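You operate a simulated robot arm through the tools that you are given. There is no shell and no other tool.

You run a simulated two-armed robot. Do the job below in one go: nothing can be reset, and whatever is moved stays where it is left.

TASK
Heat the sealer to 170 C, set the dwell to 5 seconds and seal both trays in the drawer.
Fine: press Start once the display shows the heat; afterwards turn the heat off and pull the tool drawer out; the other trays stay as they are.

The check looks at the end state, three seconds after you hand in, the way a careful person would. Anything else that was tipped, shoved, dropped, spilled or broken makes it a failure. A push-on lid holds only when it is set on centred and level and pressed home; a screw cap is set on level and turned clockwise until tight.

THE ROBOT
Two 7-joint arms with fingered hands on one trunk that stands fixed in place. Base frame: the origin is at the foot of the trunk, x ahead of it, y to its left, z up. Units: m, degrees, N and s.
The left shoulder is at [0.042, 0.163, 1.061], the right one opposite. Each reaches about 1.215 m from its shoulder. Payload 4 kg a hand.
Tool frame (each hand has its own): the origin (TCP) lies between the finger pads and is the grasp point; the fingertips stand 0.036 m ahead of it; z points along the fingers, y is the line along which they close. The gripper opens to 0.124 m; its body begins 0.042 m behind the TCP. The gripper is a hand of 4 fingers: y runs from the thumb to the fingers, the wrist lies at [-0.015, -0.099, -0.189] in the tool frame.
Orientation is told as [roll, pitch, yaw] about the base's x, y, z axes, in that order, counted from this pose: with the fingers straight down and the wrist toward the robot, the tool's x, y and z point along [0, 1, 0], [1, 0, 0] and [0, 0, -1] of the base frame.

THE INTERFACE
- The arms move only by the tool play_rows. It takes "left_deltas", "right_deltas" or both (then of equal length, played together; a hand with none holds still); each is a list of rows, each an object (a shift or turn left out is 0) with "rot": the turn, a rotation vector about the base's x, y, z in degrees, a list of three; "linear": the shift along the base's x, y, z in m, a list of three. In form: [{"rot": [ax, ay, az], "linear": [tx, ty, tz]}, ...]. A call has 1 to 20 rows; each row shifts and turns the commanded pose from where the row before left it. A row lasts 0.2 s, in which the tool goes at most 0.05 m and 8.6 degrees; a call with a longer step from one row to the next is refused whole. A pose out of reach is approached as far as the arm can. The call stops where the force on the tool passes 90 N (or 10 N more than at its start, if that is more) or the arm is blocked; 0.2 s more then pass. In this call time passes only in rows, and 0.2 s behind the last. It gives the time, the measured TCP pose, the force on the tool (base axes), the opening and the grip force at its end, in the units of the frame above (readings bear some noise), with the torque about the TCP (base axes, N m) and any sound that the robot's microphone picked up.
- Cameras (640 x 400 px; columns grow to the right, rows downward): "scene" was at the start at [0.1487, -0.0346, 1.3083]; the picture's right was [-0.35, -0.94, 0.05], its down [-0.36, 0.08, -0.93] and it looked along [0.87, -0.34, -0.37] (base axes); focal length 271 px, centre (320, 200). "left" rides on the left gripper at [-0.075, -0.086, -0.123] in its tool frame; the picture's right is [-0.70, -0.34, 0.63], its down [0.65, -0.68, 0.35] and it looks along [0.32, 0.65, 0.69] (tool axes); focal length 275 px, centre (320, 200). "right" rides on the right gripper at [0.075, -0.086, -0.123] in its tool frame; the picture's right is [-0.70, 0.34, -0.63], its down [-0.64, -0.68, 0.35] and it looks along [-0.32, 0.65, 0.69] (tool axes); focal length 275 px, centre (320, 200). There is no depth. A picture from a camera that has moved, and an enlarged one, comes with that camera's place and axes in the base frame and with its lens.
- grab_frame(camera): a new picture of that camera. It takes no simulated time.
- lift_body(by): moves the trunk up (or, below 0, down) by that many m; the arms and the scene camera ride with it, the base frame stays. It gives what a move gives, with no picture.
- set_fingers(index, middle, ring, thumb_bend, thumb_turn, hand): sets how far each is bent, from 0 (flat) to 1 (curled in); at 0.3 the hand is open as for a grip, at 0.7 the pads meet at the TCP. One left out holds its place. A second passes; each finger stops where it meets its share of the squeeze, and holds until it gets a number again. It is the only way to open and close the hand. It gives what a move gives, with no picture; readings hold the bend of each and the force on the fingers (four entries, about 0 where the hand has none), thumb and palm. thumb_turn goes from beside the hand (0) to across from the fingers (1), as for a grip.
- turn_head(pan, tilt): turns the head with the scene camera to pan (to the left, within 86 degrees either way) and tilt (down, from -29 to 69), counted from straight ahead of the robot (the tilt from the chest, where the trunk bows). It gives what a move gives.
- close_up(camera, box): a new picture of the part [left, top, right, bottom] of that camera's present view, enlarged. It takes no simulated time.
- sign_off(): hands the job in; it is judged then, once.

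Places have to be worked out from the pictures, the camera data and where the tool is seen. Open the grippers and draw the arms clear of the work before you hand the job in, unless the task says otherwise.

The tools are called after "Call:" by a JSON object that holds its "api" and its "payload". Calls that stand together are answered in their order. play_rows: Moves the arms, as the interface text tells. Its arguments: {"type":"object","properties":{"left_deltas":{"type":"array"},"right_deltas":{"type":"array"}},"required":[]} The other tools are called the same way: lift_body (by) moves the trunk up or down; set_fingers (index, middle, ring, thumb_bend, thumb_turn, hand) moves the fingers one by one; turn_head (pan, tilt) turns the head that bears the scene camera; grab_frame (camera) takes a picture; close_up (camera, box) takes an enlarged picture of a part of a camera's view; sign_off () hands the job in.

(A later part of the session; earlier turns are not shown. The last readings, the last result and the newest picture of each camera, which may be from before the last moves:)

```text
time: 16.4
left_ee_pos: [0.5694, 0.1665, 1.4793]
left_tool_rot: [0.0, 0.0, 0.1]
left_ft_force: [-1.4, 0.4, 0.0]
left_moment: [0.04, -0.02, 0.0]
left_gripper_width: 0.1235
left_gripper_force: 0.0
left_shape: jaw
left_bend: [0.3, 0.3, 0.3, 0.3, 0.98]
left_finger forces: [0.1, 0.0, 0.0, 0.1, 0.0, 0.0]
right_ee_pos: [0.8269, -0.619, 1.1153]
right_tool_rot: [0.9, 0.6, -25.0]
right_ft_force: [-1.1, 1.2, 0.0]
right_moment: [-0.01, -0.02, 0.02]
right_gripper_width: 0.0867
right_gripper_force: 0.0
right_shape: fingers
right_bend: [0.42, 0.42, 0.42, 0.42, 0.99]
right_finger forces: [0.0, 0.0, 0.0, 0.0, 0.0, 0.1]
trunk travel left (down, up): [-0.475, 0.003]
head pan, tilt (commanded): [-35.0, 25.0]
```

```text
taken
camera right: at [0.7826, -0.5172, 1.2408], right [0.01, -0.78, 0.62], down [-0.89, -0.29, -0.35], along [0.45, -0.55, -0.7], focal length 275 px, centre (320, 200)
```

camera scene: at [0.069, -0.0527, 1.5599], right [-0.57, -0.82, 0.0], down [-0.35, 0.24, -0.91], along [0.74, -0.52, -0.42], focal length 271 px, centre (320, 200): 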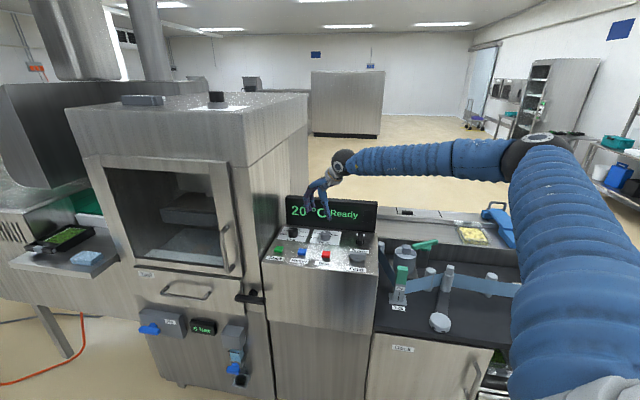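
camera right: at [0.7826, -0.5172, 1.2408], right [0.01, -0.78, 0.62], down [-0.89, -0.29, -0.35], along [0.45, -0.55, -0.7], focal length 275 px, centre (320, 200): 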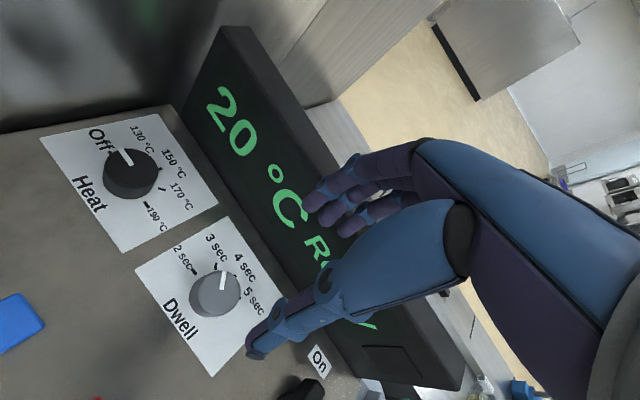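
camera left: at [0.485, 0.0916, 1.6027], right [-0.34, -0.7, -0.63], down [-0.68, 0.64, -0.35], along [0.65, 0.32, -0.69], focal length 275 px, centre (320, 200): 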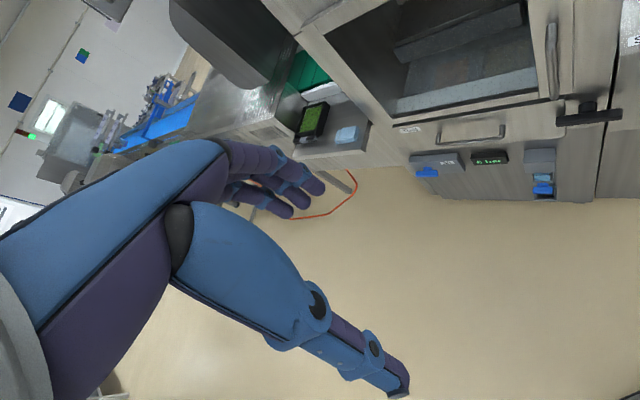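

At yaw -25° the hand sits above the Dwell knob without reach trouble, and the dials read clearly (Heat: Off, Dwell: 3 sec; next marks 4 and 5). I test how far the wrist can turn negative here, still above the knob.

Call:
{"api": "play_rows", "payload": {"right_deltas": [{"rot": [0, 0, -8]}, {"rot": [0, 0, -8]}, {"rot": [0, 0, -8]}, {"rot": [0, 0, -8]}, {"rot": [0, 0, -8]}, {"rot": [0, 0, -8]}, {"rot": [0, 0, -8]}, {"rot": [0, 0, -8]}, {"rot": [0, 0, -8]}]}}

Call:
{"api": "grab_frame", "payload": {"camera": "scene"}}

```text
time: 18.4
left_ee_pos: [0.5706, 0.1671, 1.48]
left_tool_rot: [0.0, 0.2, 0.0]
left_ft_force: [0.7, -0.8, -0.9]
left_moment: [0.02, 0.04, -0.01]
left_gripper_width: 0.1239
left_gripper_force: 0.0
left_shape: jaw
left_bend: [0.3, 0.3, 0.3, 0.3, 0.98]
left_finger forces: [0.0, 0.1, 0.0, 0.0, 0.1, 0.0]
right_ee_pos: [0.8285, -0.6182, 1.1133]
right_tool_rot: [0.9, 0.4, -97.0]
right_ft_force: [-0.2, 0.4, -1.1]
right_moment: [-0.03, -0.01, 0.04]
right_gripper_width: 0.0869
right_gripper_force: 0.0
right_shape: fingers
right_bend: [0.42, 0.42, 0.42, 0.42, 0.99]
right_finger forces: [0.1, 0.0, 0.1, 0.0, 0.0, 0.1]
trunk travel left (down, up): [-0.475, 0.003]
head pan, tilt (commanded): [-35.0, 25.0]
```

```text
taken
camera scene: at [0.0667, -0.0544, 1.5603], right [-0.57, -0.82, 0.0], down [-0.35, 0.24, -0.91], along [0.74, -0.52, -0.42], focal length 271 px, centre (320, 200)
```

scene: 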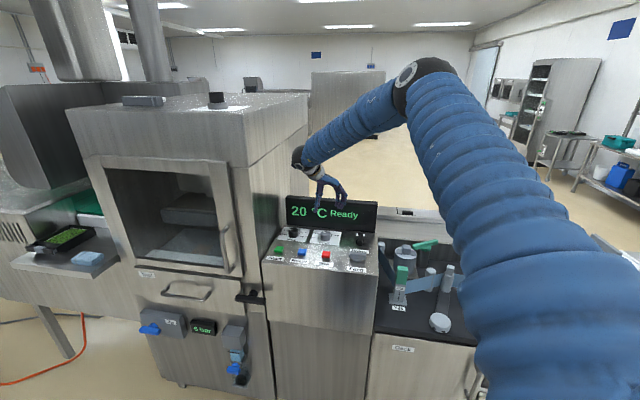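

The wrist turns freely to -97° here. Since the wrist camera's estimate of the knob positions differs by about a centimetre from my scene triangulation, I take a wrist picture from this pose to settle it.

Call:
{"api": "grab_frame", "payload": {"camera": "right"}}

Call:
{"api": "close_up", "payload": {"camera": "scene", "box": [270, 130, 390, 270]}}

```text
taken
camera right: at [0.9129, -0.5432, 1.2397], right [-0.74, -0.25, 0.62], down [-0.55, 0.76, -0.35], along [-0.38, -0.6, -0.7], focal length 275 px, centre (320, 200)
```

right: 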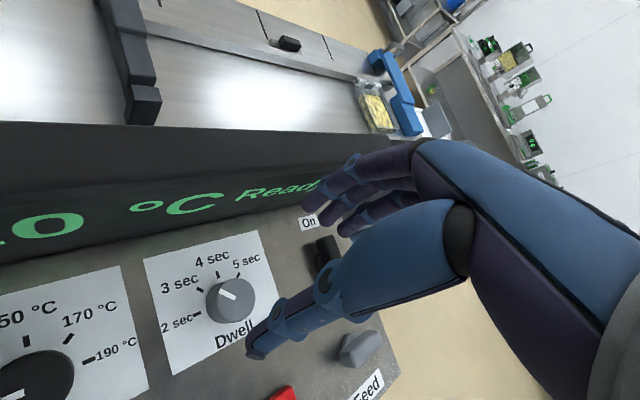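

```text
2.86 times, centred on (330, 200) of scene
camera zoom: at [0.0667, -0.0544, 1.5603], right [-0.57, -0.82, 0.0], down [-0.35, 0.24, -0.91], along [0.74, -0.52, -0.42], focal length 775 px, centre (291, 200)
```

zoom: 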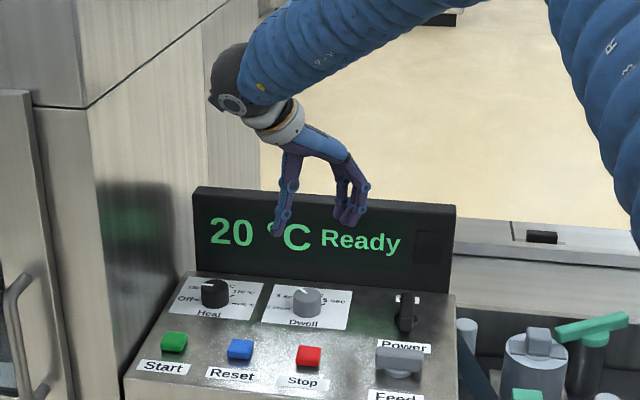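

Two wrist views agree on the Dwell knob at (0.8236, -0.6106, top 0.965), and Heat about (0.918, -0.5135). I turn back to about yaw -5°, level, and centre over the Dwell knob.

Call:
{"api": "play_rows", "payload": {"right_deltas": [{"rot": [-0.29, 0.94, 0], "linear": [-0.0049, 0.0076, 0]}, {"rot": [0, 0, 8.4]}, {"rot": [0, 0, 8.4]}, {"rot": [0, 0, 8.4]}, {"rot": [0, 0, 8.4]}, {"rot": [0, 0, 8.4]}, {"rot": [0, 0, 8.4]}, {"rot": [0, 0, 8.4]}, {"rot": [0, 0, 8.4]}, {"rot": [0, 0, 8.4]}, {"rot": [0, 0, 8.4]}, {"rot": [0, 0, 8]}]}}

Call:
{"api": "grab_frame", "payload": {"camera": "right"}}

```text
time: 20.9
left_ee_pos: [0.569, 0.1664, 1.4791]
left_tool_rot: [0.0, -0.1, 0.1]
left_ft_force: [1.0, -0.4, -0.7]
left_moment: [0.0, -0.01, 0.0]
left_gripper_width: 0.1238
left_gripper_force: 0.0
left_shape: jaw
left_bend: [0.3, 0.3, 0.3, 0.3, 0.98]
left_finger forces: [0.0, 0.0, 0.1, 0.1, 0.1, 0.0]
right_ee_pos: [0.8252, -0.6115, 1.1143]
right_tool_rot: [0.0, 0.0, -4.9]
right_ft_force: [0.8, 0.5, 0.6]
right_moment: [0.03, 0.0, -0.01]
right_gripper_width: 0.0867
right_gripper_force: 0.0
right_shape: fingers
right_bend: [0.42, 0.42, 0.42, 0.42, 0.99]
right_finger forces: [0.0, 0.0, 0.0, 0.0, 0.0, 0.0]
trunk travel left (down, up): [-0.475, 0.003]
head pan, tilt (commanded): [-35.0, 25.0]
```

```text
taken
camera right: at [0.746, -0.5298, 1.2387], right [0.28, -0.72, 0.63], down [-0.73, -0.58, -0.35], along [0.62, -0.37, -0.69], focal length 275 px, centre (320, 200)
```

right: 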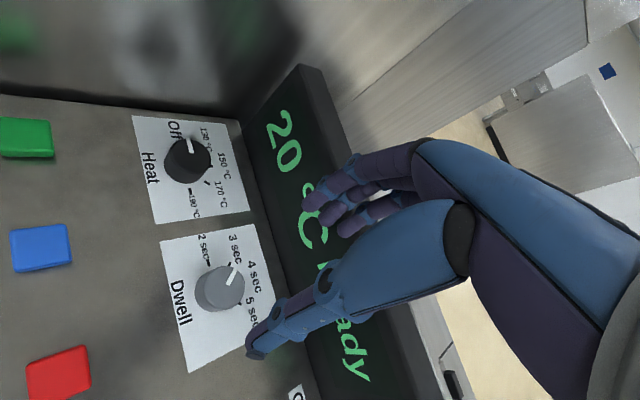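

The knob re-measures at about (0.823, -0.6095), within 2 mm of the hand. I descend straight to TCP z ≈ 0.995 around the knob.

Call:
{"api": "play_rows", "payload": {"right_deltas": [{"linear": [-0.002, 0.002, -0.03]}, {"linear": [0, 0, -0.03]}, {"linear": [0, 0, -0.03]}, {"linear": [0, 0, -0.02]}, {"linear": [0, 0, -0.009]}]}}

Call:
{"api": "close_up", "payload": {"camera": "scene", "box": [270, 180, 390, 260]}}

Call:
{"api": "grab_frame", "payload": {"camera": "right"}}

```text
time: 22.1
left_ee_pos: [0.5699, 0.1672, 1.4798]
left_tool_rot: [0.0, 0.0, 0.1]
left_ft_force: [-0.7, -0.4, 0.2]
left_moment: [0.03, -0.01, 0.0]
left_gripper_width: 0.1239
left_gripper_force: 0.0
left_shape: jaw
left_bend: [0.3, 0.3, 0.3, 0.3, 0.98]
left_finger forces: [0.0, 0.1, 0.0, 0.0, 0.0, 0.0]
right_ee_pos: [0.8218, -0.6088, 0.9942]
right_tool_rot: [0.0, 0.1, -4.9]
right_ft_force: [0.9, 0.2, 0.8]
right_moment: [-0.02, -0.01, 0.02]
right_gripper_width: 0.0868
right_gripper_force: 0.2
right_shape: fingers
right_bend: [0.42, 0.42, 0.42, 0.42, 0.99]
right_finger forces: [0.0, 0.0, 0.0, 0.0, 0.0, 0.0]
trunk travel left (down, up): [-0.475, 0.003]
head pan, tilt (commanded): [-35.0, 25.0]
```

```text
5.00 times, centred on (330, 220) of scene
camera zoom: at [0.0659, -0.0546, 1.5603], right [-0.57, -0.82, 0.0], down [-0.35, 0.24, -0.91], along [0.74, -0.52, -0.42], focal length 1357 px, centre (270, 100)
```

zoom: 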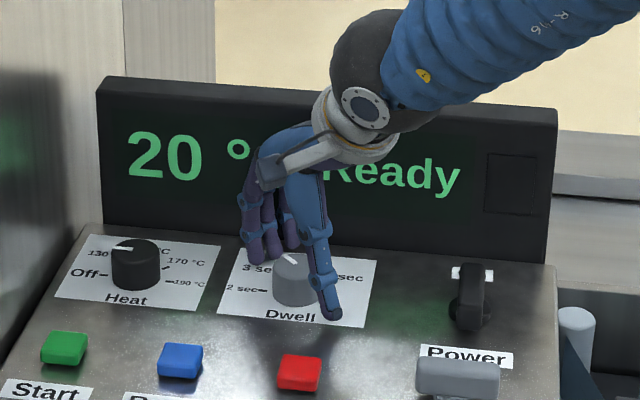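

```text
taken
camera right: at [0.7433, -0.5271, 1.1177], right [0.28, -0.72, 0.63], down [-0.74, -0.58, -0.34], along [0.62, -0.37, -0.69], focal length 275 px, centre (320, 200)
```

right: 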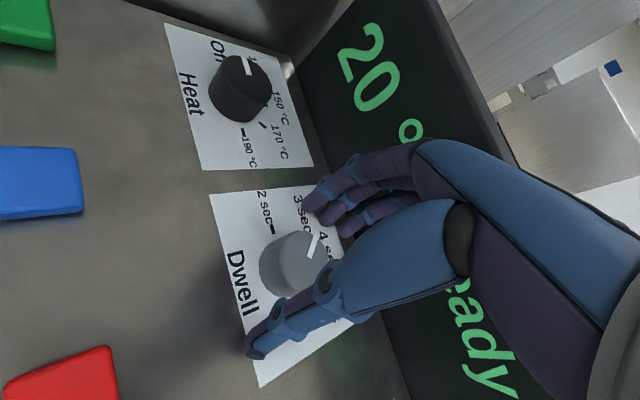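

The hand straddles the knob evenly. I close all fingers onto it.

Call:
{"api": "set_fingers", "payload": {"hand": "right", "index": 0.7, "middle": 0.7, "ring": 0.7, "thumb_bend": 0.7}}

Call:
{"api": "close_up", "payload": {"camera": "scene", "box": [290, 200, 370, 260]}}

Call:
{"api": "grab_frame", "payload": {"camera": "right"}}

```text
time: 23.1
left_ee_pos: [0.5677, 0.1676, 1.4805]
left_tool_rot: [0.0, 0.0, 0.0]
left_ft_force: [0.3, -0.7, -0.6]
left_moment: [-0.07, 0.01, 0.02]
left_gripper_width: 0.1238
left_gripper_force: 0.0
left_shape: jaw
left_bend: [0.3, 0.3, 0.3, 0.3, 0.98]
left_finger forces: [0.1, 0.0, 0.0, 0.1, 0.0, 0.0]
right_ee_pos: [0.8214, -0.6095, 0.9951]
right_tool_rot: [-0.2, 0.1, -5.0]
right_ft_force: [-11.9, 1.6, 3.1]
right_moment: [-0.02, -0.01, -0.02]
right_gripper_width: 0.0401
right_gripper_force: 23.2
right_shape: fingers
right_bend: [0.62, 0.62, 0.7, 0.59, 1.0]
right_finger forces: [8.2, 9.7, 0.1, 0.0, 27.8, 0.0]
trunk travel left (down, up): [-0.475, 0.003]
head pan, tilt (commanded): [-35.0, 25.0]
```

```text
6.67 times, centred on (330, 230) of scene
camera zoom: at [0.0645, -0.0543, 1.5604], right [-0.57, -0.82, 0.0], down [-0.35, 0.24, -0.91], along [0.74, -0.52, -0.42], focal length 1809 px, centre (253, 0)
```

zoom: 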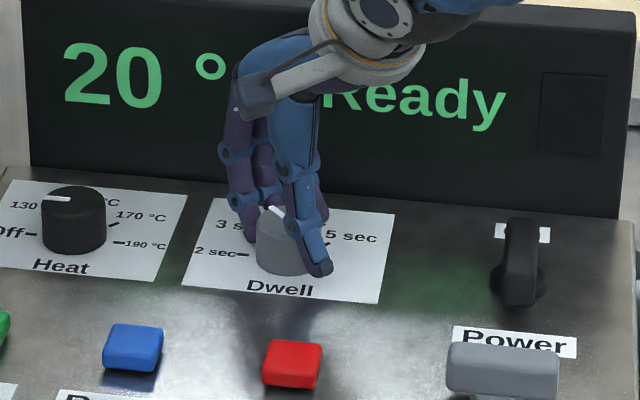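

```text
taken
camera right: at [0.7422, -0.5269, 1.1187], right [0.28, -0.72, 0.63], down [-0.74, -0.58, -0.34], along [0.62, -0.37, -0.69], focal length 275 px, centre (320, 200)
```

right: 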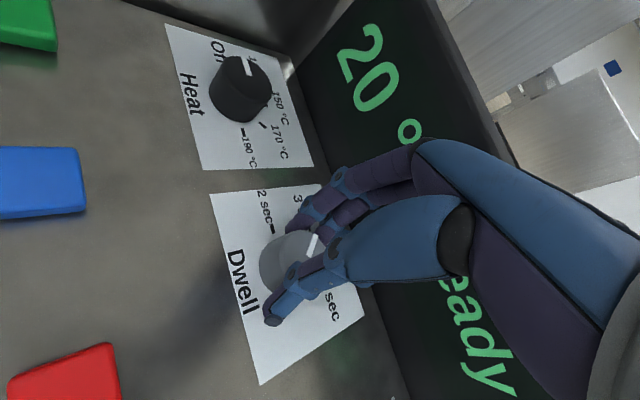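

Index, middle and thumb hold the knob symmetrically (ring passed beside it). I turn the hand -45° about the vertical and check the knob follows.

Call:
{"api": "play_rows", "payload": {"right_deltas": [{"rot": [0, 0, -7.5]}, {"rot": [0, 0, -7.5]}, {"rot": [0, 0, -7.5]}, {"rot": [0, 0, -7.5]}, {"rot": [0, 0, -7.5]}, {"rot": [0, 0, -7.5]}]}}

Call:
{"api": "close_up", "payload": {"camera": "scene", "box": [290, 200, 370, 260]}}

Call:
{"api": "grab_frame", "payload": {"camera": "right"}}

```text
time: 24.6
left_ee_pos: [0.5691, 0.1696, 1.4806]
left_tool_rot: [0.0, 0.0, 0.0]
left_ft_force: [1.1, 0.3, 0.3]
left_moment: [0.02, -0.01, 0.02]
left_gripper_width: 0.124
left_gripper_force: 0.1
left_shape: jaw
left_bend: [0.3, 0.3, 0.3, 0.3, 0.98]
left_finger forces: [0.0, 0.0, 0.1, 0.1, 0.1, 0.0]
right_ee_pos: [0.8212, -0.608, 0.9956]
right_tool_rot: [-0.1, 0.1, -50.0]
right_ft_force: [-13.9, 5.7, -2.5]
right_moment: [-0.15, 0.17, -0.05]
right_gripper_width: 0.0398
right_gripper_force: 21.7
right_shape: fingers
right_bend: [0.62, 0.62, 0.7, 0.59, 1.0]
right_finger forces: [7.0, 10.7, 0.1, 0.1, 26.1, 0.0]
trunk travel left (down, up): [-0.475, 0.003]
head pan, tilt (commanded): [-35.0, 25.0]
```

```text
6.67 times, centred on (330, 230) of scene
camera zoom: at [0.0652, -0.054, 1.5604], right [-0.57, -0.82, 0.0], down [-0.35, 0.24, -0.91], along [0.74, -0.52, -0.42], focal length 1809 px, centre (253, 0)
```

zoom: 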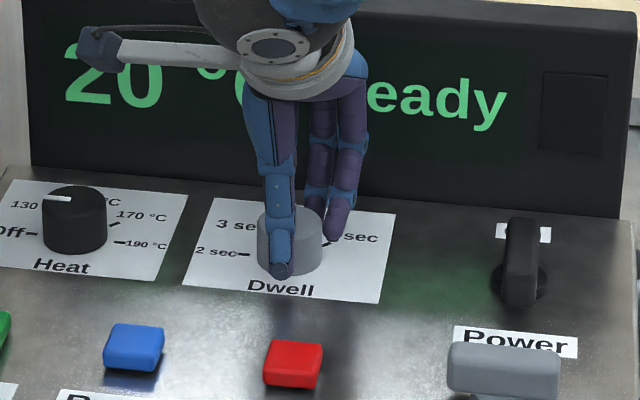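

```text
taken
camera right: at [0.8241, -0.4942, 1.1193], right [-0.32, -0.71, 0.63], down [-0.93, 0.11, -0.34], along [0.17, -0.7, -0.69], focal length 275 px, centre (320, 200)
```

right: 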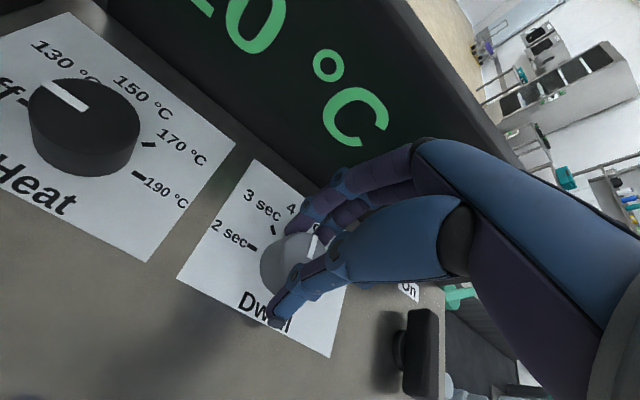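

In the wrist view the white pointer kept its place relative to the hand, so the knob turned with it (now at 4 sec). I turn another -45°.

Call:
{"api": "play_rows", "payload": {"right_deltas": [{"rot": [0, 0, -7.5]}, {"rot": [0, 0, -7.5]}, {"rot": [0, 0, -7.5]}, {"rot": [0, 0, -7.5]}, {"rot": [0, 0, -7.5]}, {"rot": [0, 0, -7.5]}]}}

Call:
{"api": "close_up", "payload": {"camera": "scene", "box": [290, 200, 370, 260]}}

Call:
{"api": "grab_frame", "payload": {"camera": "right"}}

```text
time: 25.9
left_ee_pos: [0.5707, 0.168, 1.4787]
left_tool_rot: [-0.1, -0.1, 0.2]
left_ft_force: [-0.3, -0.3, -0.2]
left_moment: [-0.01, -0.02, 0.01]
left_gripper_width: 0.1237
left_gripper_force: 0.0
left_shape: jaw
left_bend: [0.3, 0.3, 0.3, 0.3, 0.98]
left_finger forces: [0.1, 0.0, 0.0, 0.1, 0.0, 0.1]
right_ee_pos: [0.8224, -0.6074, 0.9954]
right_tool_rot: [-0.1, 0.0, -95.1]
right_ft_force: [-9.1, 8.1, -4.1]
right_moment: [0.01, 0.26, 0.02]
right_gripper_width: 0.0391
right_gripper_force: 20.3
right_shape: fingers
right_bend: [0.62, 0.62, 0.7, 0.59, 1.0]
right_finger forces: [7.2, 11.3, 0.4, 0.0, 22.8, 0.0]
trunk travel left (down, up): [-0.475, 0.003]
head pan, tilt (commanded): [-35.0, 25.0]
```

```text
6.67 times, centred on (330, 230) of scene
camera zoom: at [0.0658, -0.0538, 1.5604], right [-0.57, -0.82, 0.0], down [-0.35, 0.24, -0.91], along [0.74, -0.52, -0.42], focal length 1809 px, centre (253, 0)
```

zoom: 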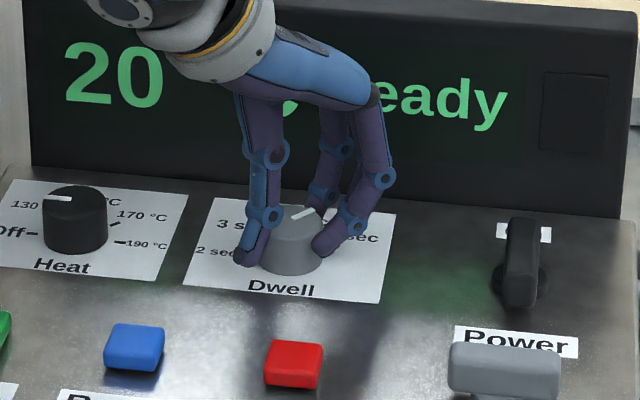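

```text
taken
camera right: at [0.9047, -0.5297, 1.1198], right [-0.72, -0.27, 0.63], down [-0.58, 0.74, -0.34], along [-0.37, -0.62, -0.69], focal length 275 px, centre (320, 200)
```

right: 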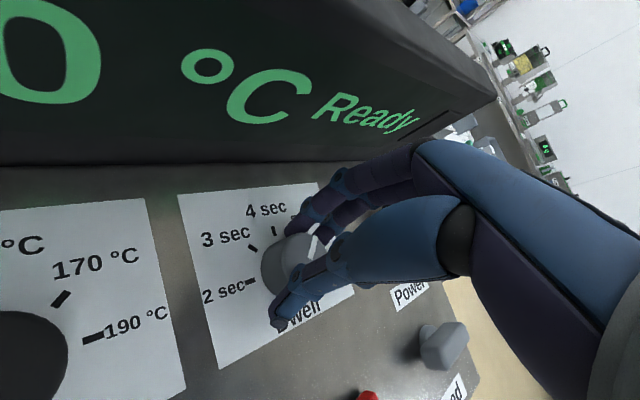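

The pointer now leans toward 5 sec. I open the fingers and rise straight up to check the result.

Call:
{"api": "set_fingers", "payload": {"hand": "right", "index": 0.42, "middle": 0.42, "ring": 0.42, "thumb_bend": 0.42}}

Call:
{"api": "play_rows", "payload": {"right_deltas": [{"linear": [0, 0, 0.01]}, {"linear": [0, 0, 0.03]}, {"linear": [0, 0, 0.04]}, {"linear": [0, 0, 0.04]}]}}

Call:
{"api": "close_up", "payload": {"camera": "scene", "box": [304, 225, 344, 250]}}

Call:
{"api": "grab_frame", "payload": {"camera": "right"}}

```text
time: 26.9
left_ee_pos: [0.5704, 0.1682, 1.4802]
left_tool_rot: [0.0, 0.0, 0.1]
left_ft_force: [0.0, -0.7, 0.3]
left_moment: [-0.01, 0.0, 0.02]
left_gripper_width: 0.124
left_gripper_force: 0.0
left_shape: jaw
left_bend: [0.3, 0.3, 0.3, 0.3, 0.98]
left_finger forces: [0.0, 0.0, 0.0, 0.0, 0.0, 0.1]
right_ee_pos: [0.8224, -0.6075, 0.9962]
right_tool_rot: [-0.1, 0.2, -94.9]
right_ft_force: [-0.4, 0.0, 0.0]
right_moment: [-0.04, -0.01, 0.03]
right_gripper_width: 0.0863
right_gripper_force: 0.0
right_shape: fingers
right_bend: [0.42, 0.42, 0.42, 0.42, 0.99]
right_finger forces: [0.0, 0.0, 0.1, 0.0, 0.0, 0.0]
trunk travel left (down, up): [-0.475, 0.003]
head pan, tilt (commanded): [-35.0, 25.0]
```

```text
time: 27.9
left_ee_pos: [0.57, 0.1684, 1.4795]
left_tool_rot: [0.0, 0.0, 0.0]
left_ft_force: [0.9, 1.2, -0.4]
left_moment: [0.0, -0.01, -0.01]
left_gripper_width: 0.1239
left_gripper_force: 0.1
left_shape: jaw
left_bend: [0.3, 0.3, 0.3, 0.3, 0.98]
left_finger forces: [0.0, 0.1, 0.1, 0.0, 0.0, 0.1]
right_ee_pos: [0.8204, -0.6096, 1.1157]
right_tool_rot: [-0.1, 0.1, -95.0]
right_ft_force: [-0.6, 0.2, -0.1]
right_moment: [0.01, -0.04, 0.03]
right_gripper_width: 0.0867
right_gripper_force: 0.1
right_shape: fingers
right_bend: [0.42, 0.42, 0.42, 0.42, 0.99]
right_finger forces: [0.1, 0.0, 0.1, 0.0, 0.1, 0.0]
trunk travel left (down, up): [-0.475, 0.003]
head pan, tilt (commanded): [-35.0, 25.0]
```

```text
16.00 times, centred on (324, 238) of scene
camera zoom: at [0.0651, -0.0541, 1.5604], right [-0.57, -0.82, 0.0], down [-0.35, 0.24, -0.91], along [0.74, -0.52, -0.42], focal length 4342 px, centre (256, -400)
```

zoom: 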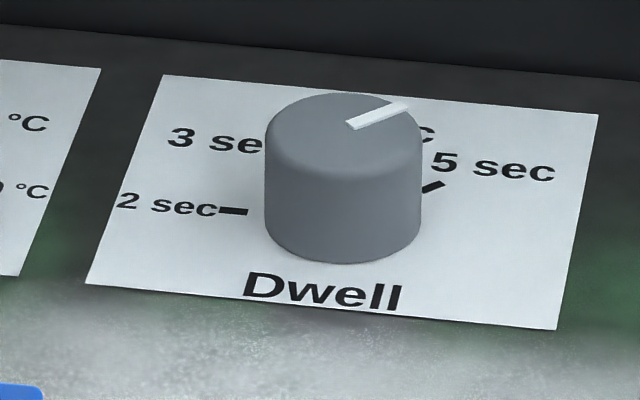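

```text
taken
camera right: at [0.903, -0.5308, 1.2401], right [-0.72, -0.28, 0.63], down [-0.58, 0.73, -0.34], along [-0.37, -0.62, -0.69], focal length 275 px, centre (320, 200)
```

right: 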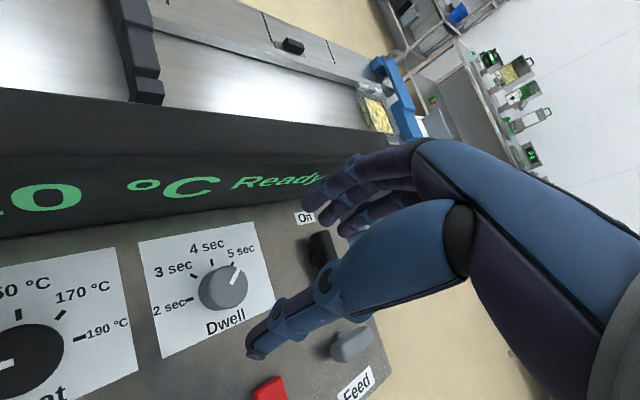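

Dwell reads 5 sec. Next I turn the hand back to yaw ≈ -8° and shift over to the Heat knob, which I put at about (0.918, -0.512), keeping about 7 cm from the cabinet wall on its left.

Call:
{"api": "play_rows", "payload": {"right_deltas": [{"rot": [0, 0, 8.4], "linear": [0, 0, 0.02]}, {"rot": [0, 0, 8.4]}, {"rot": [0, 0, 8.4]}, {"rot": [0, 0, 8.4]}, {"rot": [0, 0, 8.4]}, {"rot": [0, 0, 8.4]}, {"rot": [0, 0, 8.4]}, {"rot": [0, 0, 8.4]}, {"rot": [0, 0, 8.4]}, {"rot": [0, 0, 8.4]}, {"rot": [0, 0, 4], "linear": [0.0244, 0.0244, 0]}, {"linear": [0.0244, 0.0244, 0]}, {"linear": [0.0244, 0.0244, 0]}, {"linear": [0.0244, 0.0244, 0]}]}}

Call:
{"api": "grab_frame", "payload": {"camera": "scene"}}

Call:
{"api": "grab_frame", "payload": {"camera": "right"}}

```text
time: 30.9
left_ee_pos: [0.5719, 0.1687, 1.4787]
left_tool_rot: [-0.1, 0.2, 0.1]
left_ft_force: [0.6, 0.4, 0.0]
left_moment: [-0.02, 0.02, 0.01]
left_gripper_width: 0.1236
left_gripper_force: 0.0
left_shape: jaw
left_bend: [0.3, 0.3, 0.3, 0.3, 0.98]
left_finger forces: [0.0, 0.0, 0.1, 0.0, 0.1, 0.0]
right_ee_pos: [0.919, -0.5094, 1.1331]
right_tool_rot: [-0.1, 0.1, -7.0]
right_ft_force: [-0.2, 0.3, -0.6]
right_moment: [-0.01, 0.02, -0.01]
right_gripper_width: 0.0867
right_gripper_force: 0.1
right_shape: fingers
right_bend: [0.42, 0.42, 0.42, 0.42, 0.99]
right_finger forces: [0.0, 0.0, 0.0, 0.0, 0.0, 0.1]
trunk travel left (down, up): [-0.475, 0.003]
head pan, tilt (commanded): [-35.0, 25.0]
```

```text
taken
camera scene: at [0.0676, -0.0532, 1.5603], right [-0.57, -0.82, 0.0], down [-0.35, 0.24, -0.91], along [0.74, -0.52, -0.42], focal length 271 px, centre (320, 200)
```

scene: 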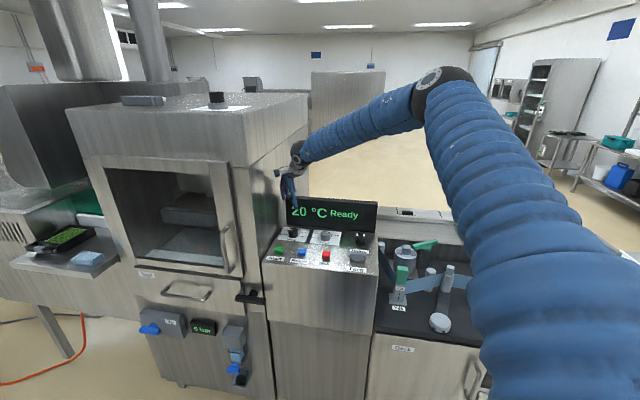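

```text
taken
camera right: at [0.8444, -0.4246, 1.2571], right [0.25, -0.73, 0.63], down [-0.76, -0.56, -0.34], along [0.6, -0.39, -0.69], focal length 275 px, centre (320, 200)
```

right: 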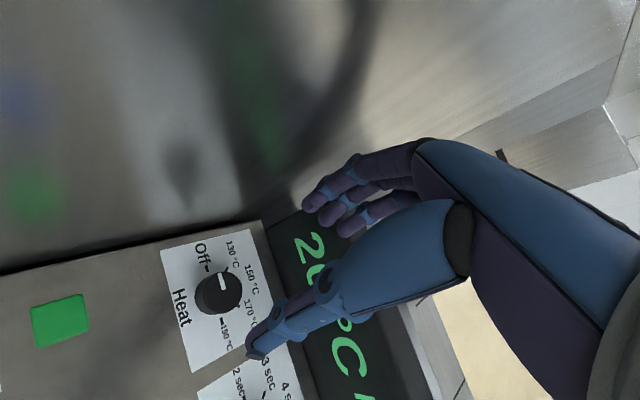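

The Heat knob re-measures at (0.917, -0.510), right under the hand. I test how far the wrist can turn positive here, above the knob.

Call:
{"api": "play_rows", "payload": {"right_deltas": [{"rot": [0, 0, 6]}, {"rot": [0, 0, 6]}, {"rot": [0, 0, 6]}, {"rot": [0, 0, 6]}]}}

```text
time: 31.9
left_ee_pos: [0.5682, 0.1696, 1.4816]
left_tool_rot: [0.0, 0.0, 0.1]
left_ft_force: [0.3, -0.1, 0.2]
left_moment: [0.0, -0.03, 0.04]
left_gripper_width: 0.1237
left_gripper_force: 0.1
left_shape: jaw
left_bend: [0.3, 0.3, 0.3, 0.3, 0.98]
left_finger forces: [0.1, 0.0, 0.0, 0.0, 0.1, 0.1]
right_ee_pos: [0.8769, -0.4715, 1.1376]
right_tool_rot: [-0.8, -0.4, 15.7]
right_ft_force: [0.1, -0.7, 0.3]
right_moment: [-0.04, 0.02, 0.01]
right_gripper_width: 0.0865
right_gripper_force: 0.0
right_shape: fingers
right_bend: [0.42, 0.42, 0.42, 0.42, 0.99]
right_finger forces: [0.0, 0.0, 0.0, 0.1, 0.0, 0.0]
right hand out of reach, approached as far as the arm can: row 3, 4
trunk travel left (down, up): [-0.475, 0.003]
head pan, tilt (commanded): [-35.0, 25.0]
```

Yaw stops near +7° at this posture. I'll retreat the hand up and back, then lower the trunk to see whether the arm gets a better wrist range with the lower, forward-bowed shoulder.

Call:
{"api": "play_rows", "payload": {"right_deltas": [{"linear": [-0.02, 0.0, 0.035], "rot": [0, 0, -3]}, {"linear": [-0.03, 0.006, 0.031], "rot": [0, 0, -3]}, {"linear": [-0.03, 0.006, 0.031], "rot": [0, 0, -3]}, {"linear": [-0.03, 0.006, 0.031], "rot": [0, 0, -3]}, {"linear": [-0.03, 0.006, 0.031], "rot": [0, 0, -3]}, {"linear": [-0.03, 0.006, 0.031], "rot": [0, 0, -3]}, {"linear": [-0.03, 0.006, 0.031], "rot": [0, 0, -3]}, {"linear": [-0.03, 0.006, 0.031], "rot": [0, 0, -3]}, {"linear": [-0.03, 0.006, 0.031]}]}}

Call:
{"api": "lift_body", "payload": {"by": -0.25}}

Call:
{"api": "grab_frame", "payload": {"camera": "scene"}}

```text
time: 34.0
left_ee_pos: [0.5691, 0.1673, 1.4798]
left_tool_rot: [0.0, 0.0, 0.0]
left_ft_force: [-0.1, -0.3, 0.7]
left_moment: [-0.02, -0.03, 0.02]
left_gripper_width: 0.1237
left_gripper_force: 0.0
left_shape: jaw
left_bend: [0.3, 0.3, 0.3, 0.3, 0.98]
left_finger forces: [0.0, 0.0, 0.1, 0.0, 0.0, 0.0]
right_ee_pos: [0.6156, -0.4236, 1.4215]
right_tool_rot: [0.0, 0.0, -7.1]
right_ft_force: [0.1, 0.2, -1.0]
right_moment: [-0.05, -0.04, 0.06]
right_gripper_width: 0.0867
right_gripper_force: 0.1
right_shape: fingers
right_bend: [0.42, 0.42, 0.42, 0.42, 0.99]
right_finger forces: [0.0, 0.0, 0.1, 0.0, 0.0, 0.1]
trunk travel left (down, up): [-0.475, 0.003]
head pan, tilt (commanded): [-35.0, 25.0]
```

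```text
time: 36.5
left_ee_pos: [0.5684, 0.168, 1.2305]
left_tool_rot: [0.0, -0.1, 0.1]
left_ft_force: [-0.3, 0.3, 0.5]
left_moment: [0.01, -0.02, 0.01]
left_gripper_width: 0.1238
left_gripper_force: 0.0
left_shape: jaw
left_bend: [0.3, 0.3, 0.3, 0.3, 0.98]
left_finger forces: [0.1, 0.0, 0.0, 0.0, 0.0, 0.0]
right_ee_pos: [0.6191, -0.424, 1.1714]
right_tool_rot: [0.0, 0.0, -6.9]
right_ft_force: [0.3, -1.0, 0.7]
right_moment: [0.0, 0.03, -0.01]
right_gripper_width: 0.0866
right_gripper_force: 0.1
right_shape: fingers
right_bend: [0.42, 0.42, 0.42, 0.42, 0.99]
right_finger forces: [0.0, 0.0, 0.0, 0.0, 0.0, 0.0]
trunk travel left (down, up): [-0.225, 0.253]
head pan, tilt (commanded): [-35.0, 25.0]
```

```text
taken
camera scene: at [0.1336, -0.0546, 1.2914], right [-0.57, -0.82, 0.09], down [-0.48, 0.24, -0.84], along [0.67, -0.52, -0.53], focal length 271 px, centre (320, 200)
```

scene: 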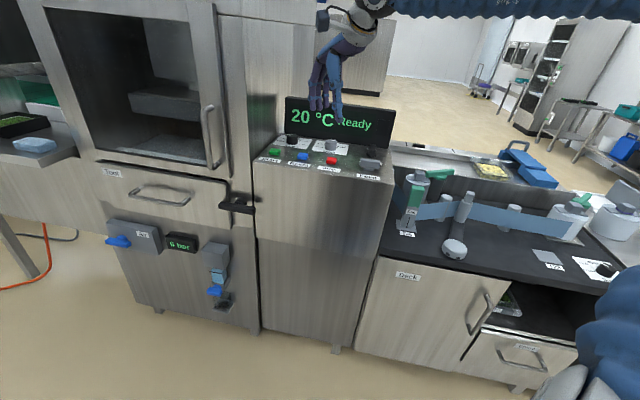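

The hand pose was kept through the lowering. I go above the Heat knob again and then test the positive yaw range.

Call:
{"api": "play_rows", "payload": {"right_deltas": [{"linear": [0.0374, -0.0109, 0.0]}, {"linear": [0.0374, -0.0109, 0.0]}, {"linear": [0.0374, -0.0109, -0.005]}, {"linear": [0.0374, -0.0109, -0.01]}, {"linear": [0.0374, -0.0109, -0.01]}, {"linear": [0.0374, -0.0109, -0.01]}, {"linear": [0.0374, -0.0109, -0.01]}, {"linear": [0.0374, -0.0109, -0.01]}]}}

Call:
{"api": "play_rows", "payload": {"right_deltas": [{"rot": [0, 0, 7]}, {"rot": [0, 0, 7]}, {"rot": [0, 0, 7]}]}}

Call:
{"api": "grab_frame", "payload": {"camera": "scene"}}

```text
time: 38.3
left_ee_pos: [0.5723, 0.1678, 1.2279]
left_tool_rot: [0.0, 0.2, 0.0]
left_ft_force: [1.1, -0.2, -0.2]
left_moment: [0.01, 0.02, 0.02]
left_gripper_width: 0.1238
left_gripper_force: 0.0
left_shape: jaw
left_bend: [0.3, 0.3, 0.3, 0.3, 0.98]
left_finger forces: [0.1, 0.0, 0.0, 0.0, 0.0, 0.0]
right_ee_pos: [0.9205, -0.5129, 1.1126]
right_tool_rot: [-0.1, 0.2, -6.9]
right_ft_force: [-0.3, 0.0, 0.8]
right_moment: [0.01, -0.01, 0.02]
right_gripper_width: 0.0869
right_gripper_force: 0.0
right_shape: fingers
right_bend: [0.42, 0.42, 0.42, 0.42, 0.99]
right_finger forces: [0.0, 0.1, 0.0, 0.0, 0.0, 0.1]
trunk travel left (down, up): [-0.225, 0.253]
head pan, tilt (commanded): [-35.0, 25.0]
```

```text
time: 39.1
left_ee_pos: [0.5705, 0.1668, 1.2301]
left_tool_rot: [-0.1, -0.1, 0.1]
left_ft_force: [0.6, 0.4, 0.1]
left_moment: [-0.06, -0.02, 0.0]
left_gripper_width: 0.1239
left_gripper_force: 0.0
left_shape: jaw
left_bend: [0.3, 0.3, 0.3, 0.3, 0.98]
left_finger forces: [0.0, 0.0, 0.0, 0.0, 0.1, 0.1]
right_ee_pos: [0.9196, -0.4938, 1.1104]
right_tool_rot: [-0.1, 0.7, 9.7]
right_ft_force: [-7.2, -12.4, -3.1]
right_moment: [0.15, 0.14, -0.77]
right_gripper_width: 0.0835
right_gripper_force: 7.6
right_shape: fingers
right_bend: [0.44, 0.44, 0.42, 0.42, 0.99]
right_finger forces: [7.3, 7.3, 0.1, 0.1, 0.0, 0.0]
right hand out of reach, approached as far as the arm can: row 3
trunk travel left (down, up): [-0.225, 0.253]
head pan, tilt (commanded): [-35.0, 25.0]
```

```text
taken
camera scene: at [0.1333, -0.0542, 1.2914], right [-0.57, -0.82, 0.09], down [-0.48, 0.24, -0.84], along [0.67, -0.52, -0.53], focal length 271 px, centre (320, 200)
```

scene: 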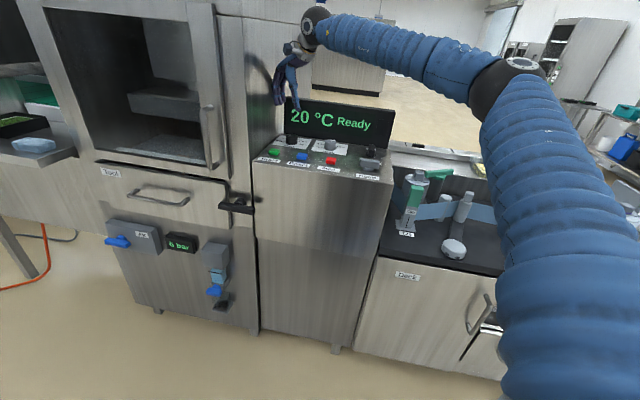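

Yaw is limited to about +7° and the overshoot let the fingertips brush the cabinet wall lightly (12 N). I back off to the knob axis at yaw ≈ +3° and will turn the knob in several short regrips instead.

Call:
{"api": "play_rows", "payload": {"right_deltas": [{"linear": [-0.001, -0.009, 0.002]}, {"linear": [-0.001, -0.009, 0.0], "rot": [0.1, -0.6, -3.5]}, {"rot": [0, 0, -3.5]}]}}

Call:
{"api": "grab_frame", "payload": {"camera": "right"}}

Call:
{"api": "close_up", "payload": {"camera": "scene", "box": [240, 20, 400, 180]}}

```text
time: 39.9
left_ee_pos: [0.5707, 0.1674, 1.2295]
left_tool_rot: [0.0, 0.1, 0.2]
left_ft_force: [0.2, -0.8, 0.0]
left_moment: [0.02, 0.03, -0.02]
left_gripper_width: 0.124
left_gripper_force: 0.1
left_shape: jaw
left_bend: [0.3, 0.3, 0.3, 0.3, 0.98]
left_finger forces: [0.0, 0.1, 0.1, 0.1, 0.0, 0.0]
right_ee_pos: [0.9194, -0.508, 1.1099]
right_tool_rot: [0.0, 0.0, 3.0]
right_ft_force: [-0.3, 0.8, -0.1]
right_moment: [-0.01, 0.02, 0.0]
right_gripper_width: 0.0866
right_gripper_force: 0.0
right_shape: fingers
right_bend: [0.42, 0.42, 0.42, 0.42, 0.99]
right_finger forces: [0.1, 0.1, 0.0, 0.0, 0.0, 0.0]
trunk travel left (down, up): [-0.225, 0.253]
head pan, tilt (commanded): [-35.0, 25.0]
```

```text
taken
camera right: at [0.8307, -0.4374, 1.2331], right [0.37, -0.68, 0.63], down [-0.65, -0.68, -0.34], along [0.66, -0.28, -0.69], focal length 275 px, centre (320, 200)
```

right: 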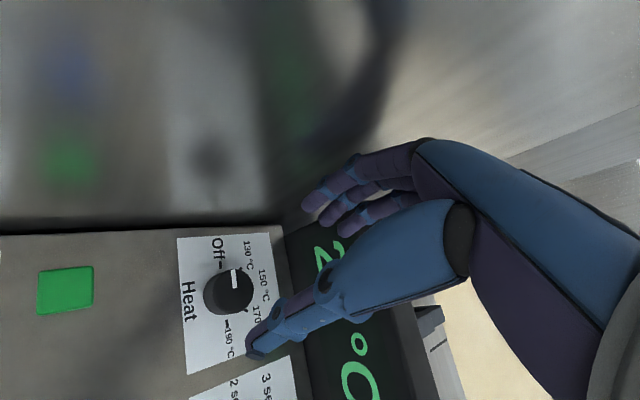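

```text
2.50 times, centred on (320, 100) of scene
camera zoom: at [0.1348, -0.055, 1.2911], right [-0.57, -0.82, 0.09], down [-0.48, 0.24, -0.84], along [0.67, -0.52, -0.53], focal length 678 px, centre (320, 450)
```

zoom: 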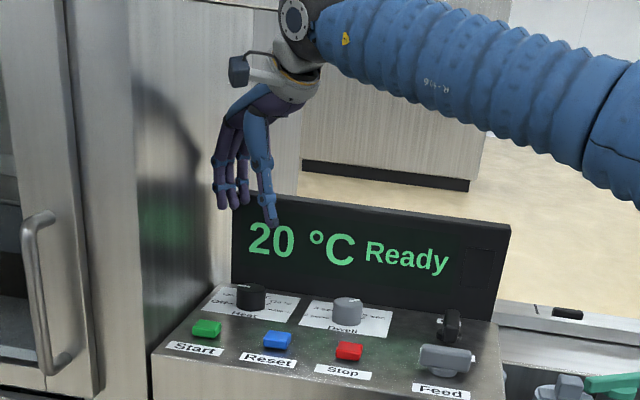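

The knob is centred within ~3 mm. I narrow the opening a little to keep the fingers away from the wall, correct the offset and descend onto the Heat knob.

Call:
{"api": "set_fingers", "payload": {"hand": "right", "index": 0.48, "middle": 0.48, "ring": 0.48, "thumb_bend": 0.46}}

Call:
{"api": "play_rows", "payload": {"right_deltas": [{"linear": [-0.002, -0.0025, -0.03]}, {"linear": [0, 0, -0.03]}, {"linear": [0, 0, -0.03]}, {"linear": [0, 0, -0.015]}, {"linear": [0, 0, -0.01]}]}}

Call:
{"api": "grab_frame", "payload": {"camera": "right"}}

Call:
{"api": "close_up", "payload": {"camera": "scene", "box": [240, 80, 400, 180]}}

```text
time: 40.9
left_ee_pos: [0.5708, 0.1665, 1.2281]
left_tool_rot: [0.0, 0.1, 0.2]
left_ft_force: [-0.1, -0.4, 0.1]
left_moment: [-0.01, 0.01, 0.03]
left_gripper_width: 0.1238
left_gripper_force: 0.0
left_shape: jaw
left_bend: [0.3, 0.3, 0.3, 0.3, 0.98]
left_finger forces: [0.1, 0.0, 0.0, 0.0, 0.0, 0.0]
right_ee_pos: [0.919, -0.5075, 1.1111]
right_tool_rot: [-0.2, 0.0, 3.0]
right_ft_force: [1.0, 0.4, -0.1]
right_moment: [-0.02, -0.01, -0.02]
right_gripper_width: 0.0719
right_gripper_force: 0.0
right_shape: fingers
right_bend: [0.48, 0.48, 0.48, 0.46, 0.99]
right_finger forces: [0.0, 0.1, 0.0, 0.1, 0.0, 0.0]
trunk travel left (down, up): [-0.225, 0.253]
head pan, tilt (commanded): [-35.0, 25.0]
```

```text
time: 42.1
left_ee_pos: [0.5705, 0.1666, 1.2292]
left_tool_rot: [0.0, 0.1, 0.1]
left_ft_force: [0.8, -0.4, -0.5]
left_moment: [0.02, 0.02, 0.01]
left_gripper_width: 0.1239
left_gripper_force: 0.1
left_shape: jaw
left_bend: [0.3, 0.3, 0.3, 0.3, 0.98]
left_finger forces: [0.1, 0.1, 0.1, 0.1, 0.0, 0.0]
right_ee_pos: [0.9184, -0.5116, 0.9954]
right_tool_rot: [-0.1, 0.0, 3.0]
right_ft_force: [-0.2, 0.0, 0.0]
right_moment: [0.01, 0.04, -0.02]
right_gripper_width: 0.0714
right_gripper_force: 0.0
right_shape: fingers
right_bend: [0.48, 0.48, 0.48, 0.46, 0.99]
right_finger forces: [0.0, 0.1, 0.0, 0.0, 0.0, 0.0]
trunk travel left (down, up): [-0.225, 0.253]
head pan, tilt (commanded): [-35.0, 25.0]
```

```text
taken
camera right: at [0.8285, -0.4405, 1.1189], right [0.37, -0.68, 0.63], down [-0.65, -0.68, -0.35], along [0.67, -0.28, -0.69], focal length 275 px, centre (320, 200)
```

right: 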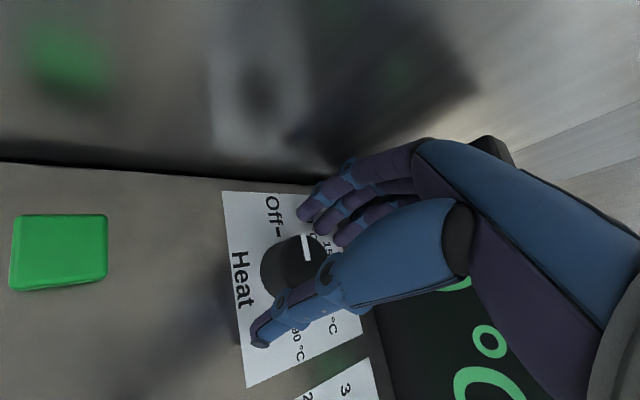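

```text
4.00 times, centred on (320, 130) of scene
camera zoom: at [0.1342, -0.0549, 1.2911], right [-0.57, -0.82, 0.09], down [-0.48, 0.24, -0.84], along [0.67, -0.52, -0.53], focal length 1085 px, centre (320, 480)
```

zoom: 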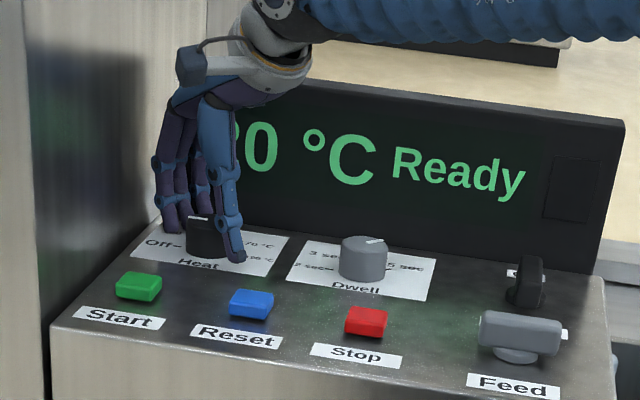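

The hand is in place around the Heat knob. I close the fingers and turn -32° as the first stroke.

Call:
{"api": "set_fingers", "payload": {"hand": "right", "index": 0.7, "middle": 0.7, "ring": 0.7, "thumb_bend": 0.7}}

Call:
{"api": "play_rows", "payload": {"right_deltas": [{"rot": [0, 0, -8]}, {"rot": [0, 0, -8]}, {"rot": [0, 0, -8]}, {"rot": [0, 0, -8]}]}}

Call:
{"api": "grab_frame", "payload": {"camera": "right"}}

Call:
{"api": "close_up", "payload": {"camera": "scene", "box": [240, 80, 400, 180]}}

```text
time: 43.1
left_ee_pos: [0.5696, 0.1679, 1.2298]
left_tool_rot: [0.0, -0.1, 0.0]
left_ft_force: [-0.1, 0.3, 0.6]
left_moment: [-0.01, -0.02, -0.03]
left_gripper_width: 0.1237
left_gripper_force: 0.0
left_shape: jaw
left_bend: [0.3, 0.3, 0.3, 0.3, 0.98]
left_finger forces: [0.1, 0.0, 0.1, 0.0, 0.1, 0.1]
right_ee_pos: [0.9162, -0.5102, 0.997]
right_tool_rot: [-0.1, -0.2, 3.1]
right_ft_force: [-9.6, -2.2, 4.4]
right_moment: [-0.07, -0.04, -0.02]
right_gripper_width: 0.0377
right_gripper_force: 22.0
right_shape: fingers
right_bend: [0.63, 0.62, 0.7, 0.59, 1.0]
right_finger forces: [6.9, 10.2, 0.5, 0.0, 26.0, 0.0]
trunk travel left (down, up): [-0.225, 0.253]
head pan, tilt (commanded): [-35.0, 25.0]
```

```text
time: 44.1
left_ee_pos: [0.5689, 0.1678, 1.2299]
left_tool_rot: [0.0, 0.0, 0.0]
left_ft_force: [0.0, 0.4, -0.3]
left_moment: [-0.03, 0.03, 0.01]
left_gripper_width: 0.1238
left_gripper_force: 0.0
left_shape: jaw
left_bend: [0.3, 0.3, 0.3, 0.3, 0.98]
left_finger forces: [0.0, 0.1, 0.1, 0.0, 0.1, 0.1]
right_ee_pos: [0.9169, -0.5096, 0.9967]
right_tool_rot: [-0.2, 0.0, -29.2]
right_ft_force: [-4.3, -4.9, 7.9]
right_moment: [-0.35, -0.15, -0.01]
right_gripper_width: 0.0371
right_gripper_force: 23.5
right_shape: fingers
right_bend: [0.63, 0.61, 0.69, 0.6, 1.0]
right_finger forces: [8.3, 13.1, 2.0, 0.1, 23.6, 0.0]
trunk travel left (down, up): [-0.225, 0.253]
head pan, tilt (commanded): [-35.0, 25.0]
```

```text
taken
camera right: at [0.8785, -0.4024, 1.1202], right [-0.04, -0.77, 0.64], down [-0.91, -0.23, -0.35], along [0.42, -0.59, -0.69], focal length 275 px, centre (320, 200)
```

right: 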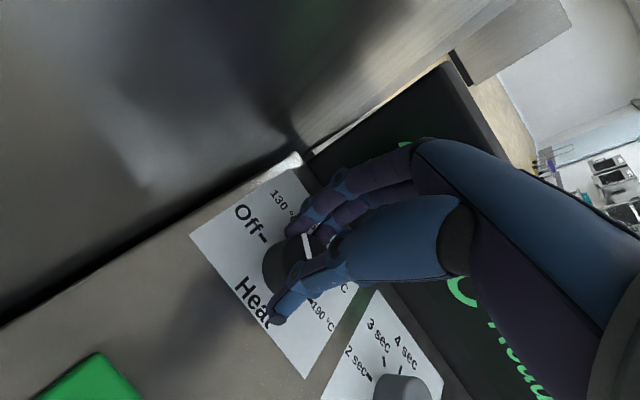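

```text
4.00 times, centred on (320, 130) of scene
camera zoom: at [0.1335, -0.0542, 1.2913], right [-0.57, -0.82, 0.09], down [-0.48, 0.24, -0.84], along [0.67, -0.52, -0.53], focal length 1085 px, centre (320, 480)
```

zoom: 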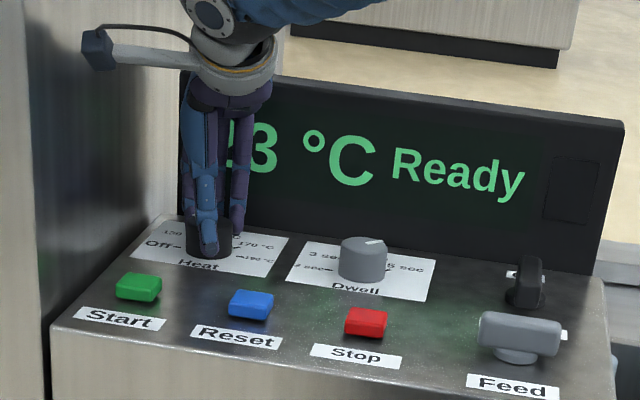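

The display climbs (23 °C), so the knob left Off. I release, swing back, regrip and turn another -32°.

Call:
{"api": "set_fingers", "payload": {"hand": "right", "index": 0.48, "middle": 0.48, "ring": 0.48, "thumb_bend": 0.46}}

Call:
{"api": "play_rows", "payload": {"right_deltas": [{"rot": [0, 0, 8]}, {"rot": [0, 0, 8]}, {"rot": [0, 0, 8]}, {"rot": [0, 0, 8]}]}}

Call:
{"api": "grab_frame", "payload": {"camera": "right"}}

Call:
{"api": "close_up", "payload": {"camera": "scene", "box": [280, 130, 320, 155]}}

```text
time: 45.1
left_ee_pos: [0.5693, 0.1686, 1.2296]
left_tool_rot: [0.0, 0.1, 0.1]
left_ft_force: [0.5, -0.5, -0.1]
left_moment: [0.05, 0.0, -0.02]
left_gripper_width: 0.124
left_gripper_force: 0.1
left_shape: jaw
left_bend: [0.3, 0.3, 0.3, 0.3, 0.98]
left_finger forces: [0.0, 0.0, 0.0, 0.0, 0.1, 0.1]
right_ee_pos: [0.9166, -0.5098, 0.9961]
right_tool_rot: [-0.1, 0.0, -29.0]
right_ft_force: [-0.9, -0.1, -0.5]
right_moment: [-0.01, 0.0, -0.03]
right_gripper_width: 0.0709
right_gripper_force: 0.3
right_shape: fingers
right_bend: [0.48, 0.48, 0.48, 0.46, 1.0]
right_finger forces: [0.1, 0.1, 0.0, 0.0, 0.1, 0.1]
trunk travel left (down, up): [-0.225, 0.253]
head pan, tilt (commanded): [-35.0, 25.0]
```

```text
time: 46.1
left_ee_pos: [0.5708, 0.1666, 1.2296]
left_tool_rot: [0.0, 0.2, 0.2]
left_ft_force: [-0.5, -0.3, -0.3]
left_moment: [-0.01, 0.01, 0.02]
left_gripper_width: 0.1236
left_gripper_force: 0.0
left_shape: jaw
left_bend: [0.3, 0.3, 0.3, 0.3, 0.98]
left_finger forces: [0.0, 0.0, 0.0, 0.1, 0.0, 0.0]
right_ee_pos: [0.9178, -0.5091, 0.995]
right_tool_rot: [-0.1, -0.1, 3.2]
right_ft_force: [0.1, -0.2, 0.2]
right_moment: [0.0, 0.0, 0.0]
right_gripper_width: 0.0712
right_gripper_force: 0.0
right_shape: fingers
right_bend: [0.48, 0.48, 0.48, 0.46, 1.0]
right_finger forces: [0.0, 0.1, 0.0, 0.0, 0.0, 0.0]
trunk travel left (down, up): [-0.225, 0.253]
head pan, tilt (commanded): [-35.0, 25.0]
```

```text
taken
camera right: at [0.8281, -0.4396, 1.1196], right [0.37, -0.68, 0.63], down [-0.64, -0.68, -0.35], along [0.67, -0.28, -0.69], focal length 275 px, centre (320, 200)
```

right: 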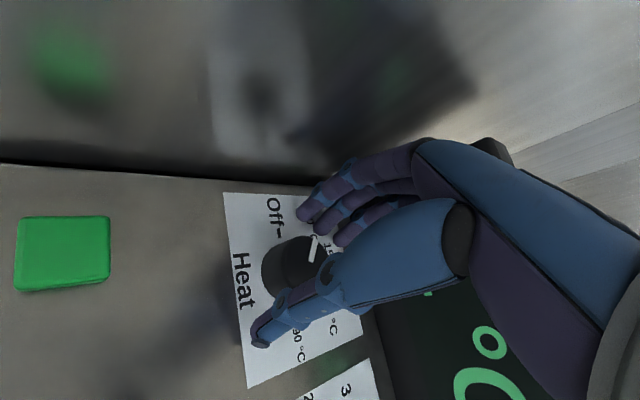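

```text
16.00 times, centred on (300, 142) of scene
camera zoom: at [0.1343, -0.0551, 1.2911], right [-0.57, -0.82, 0.09], down [-0.48, 0.24, -0.84], along [0.67, -0.52, -0.53], focal length 4342 px, centre (640, 1120)
```

zoom: 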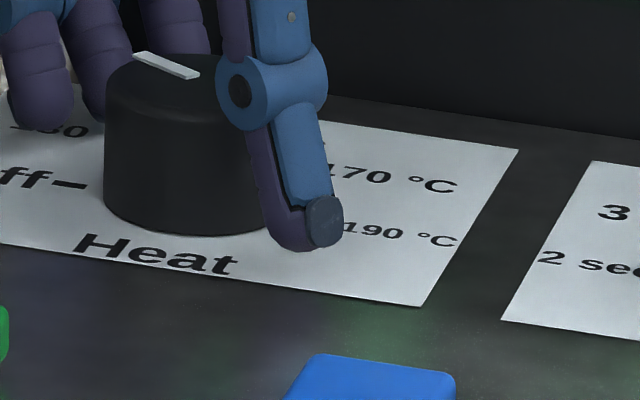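

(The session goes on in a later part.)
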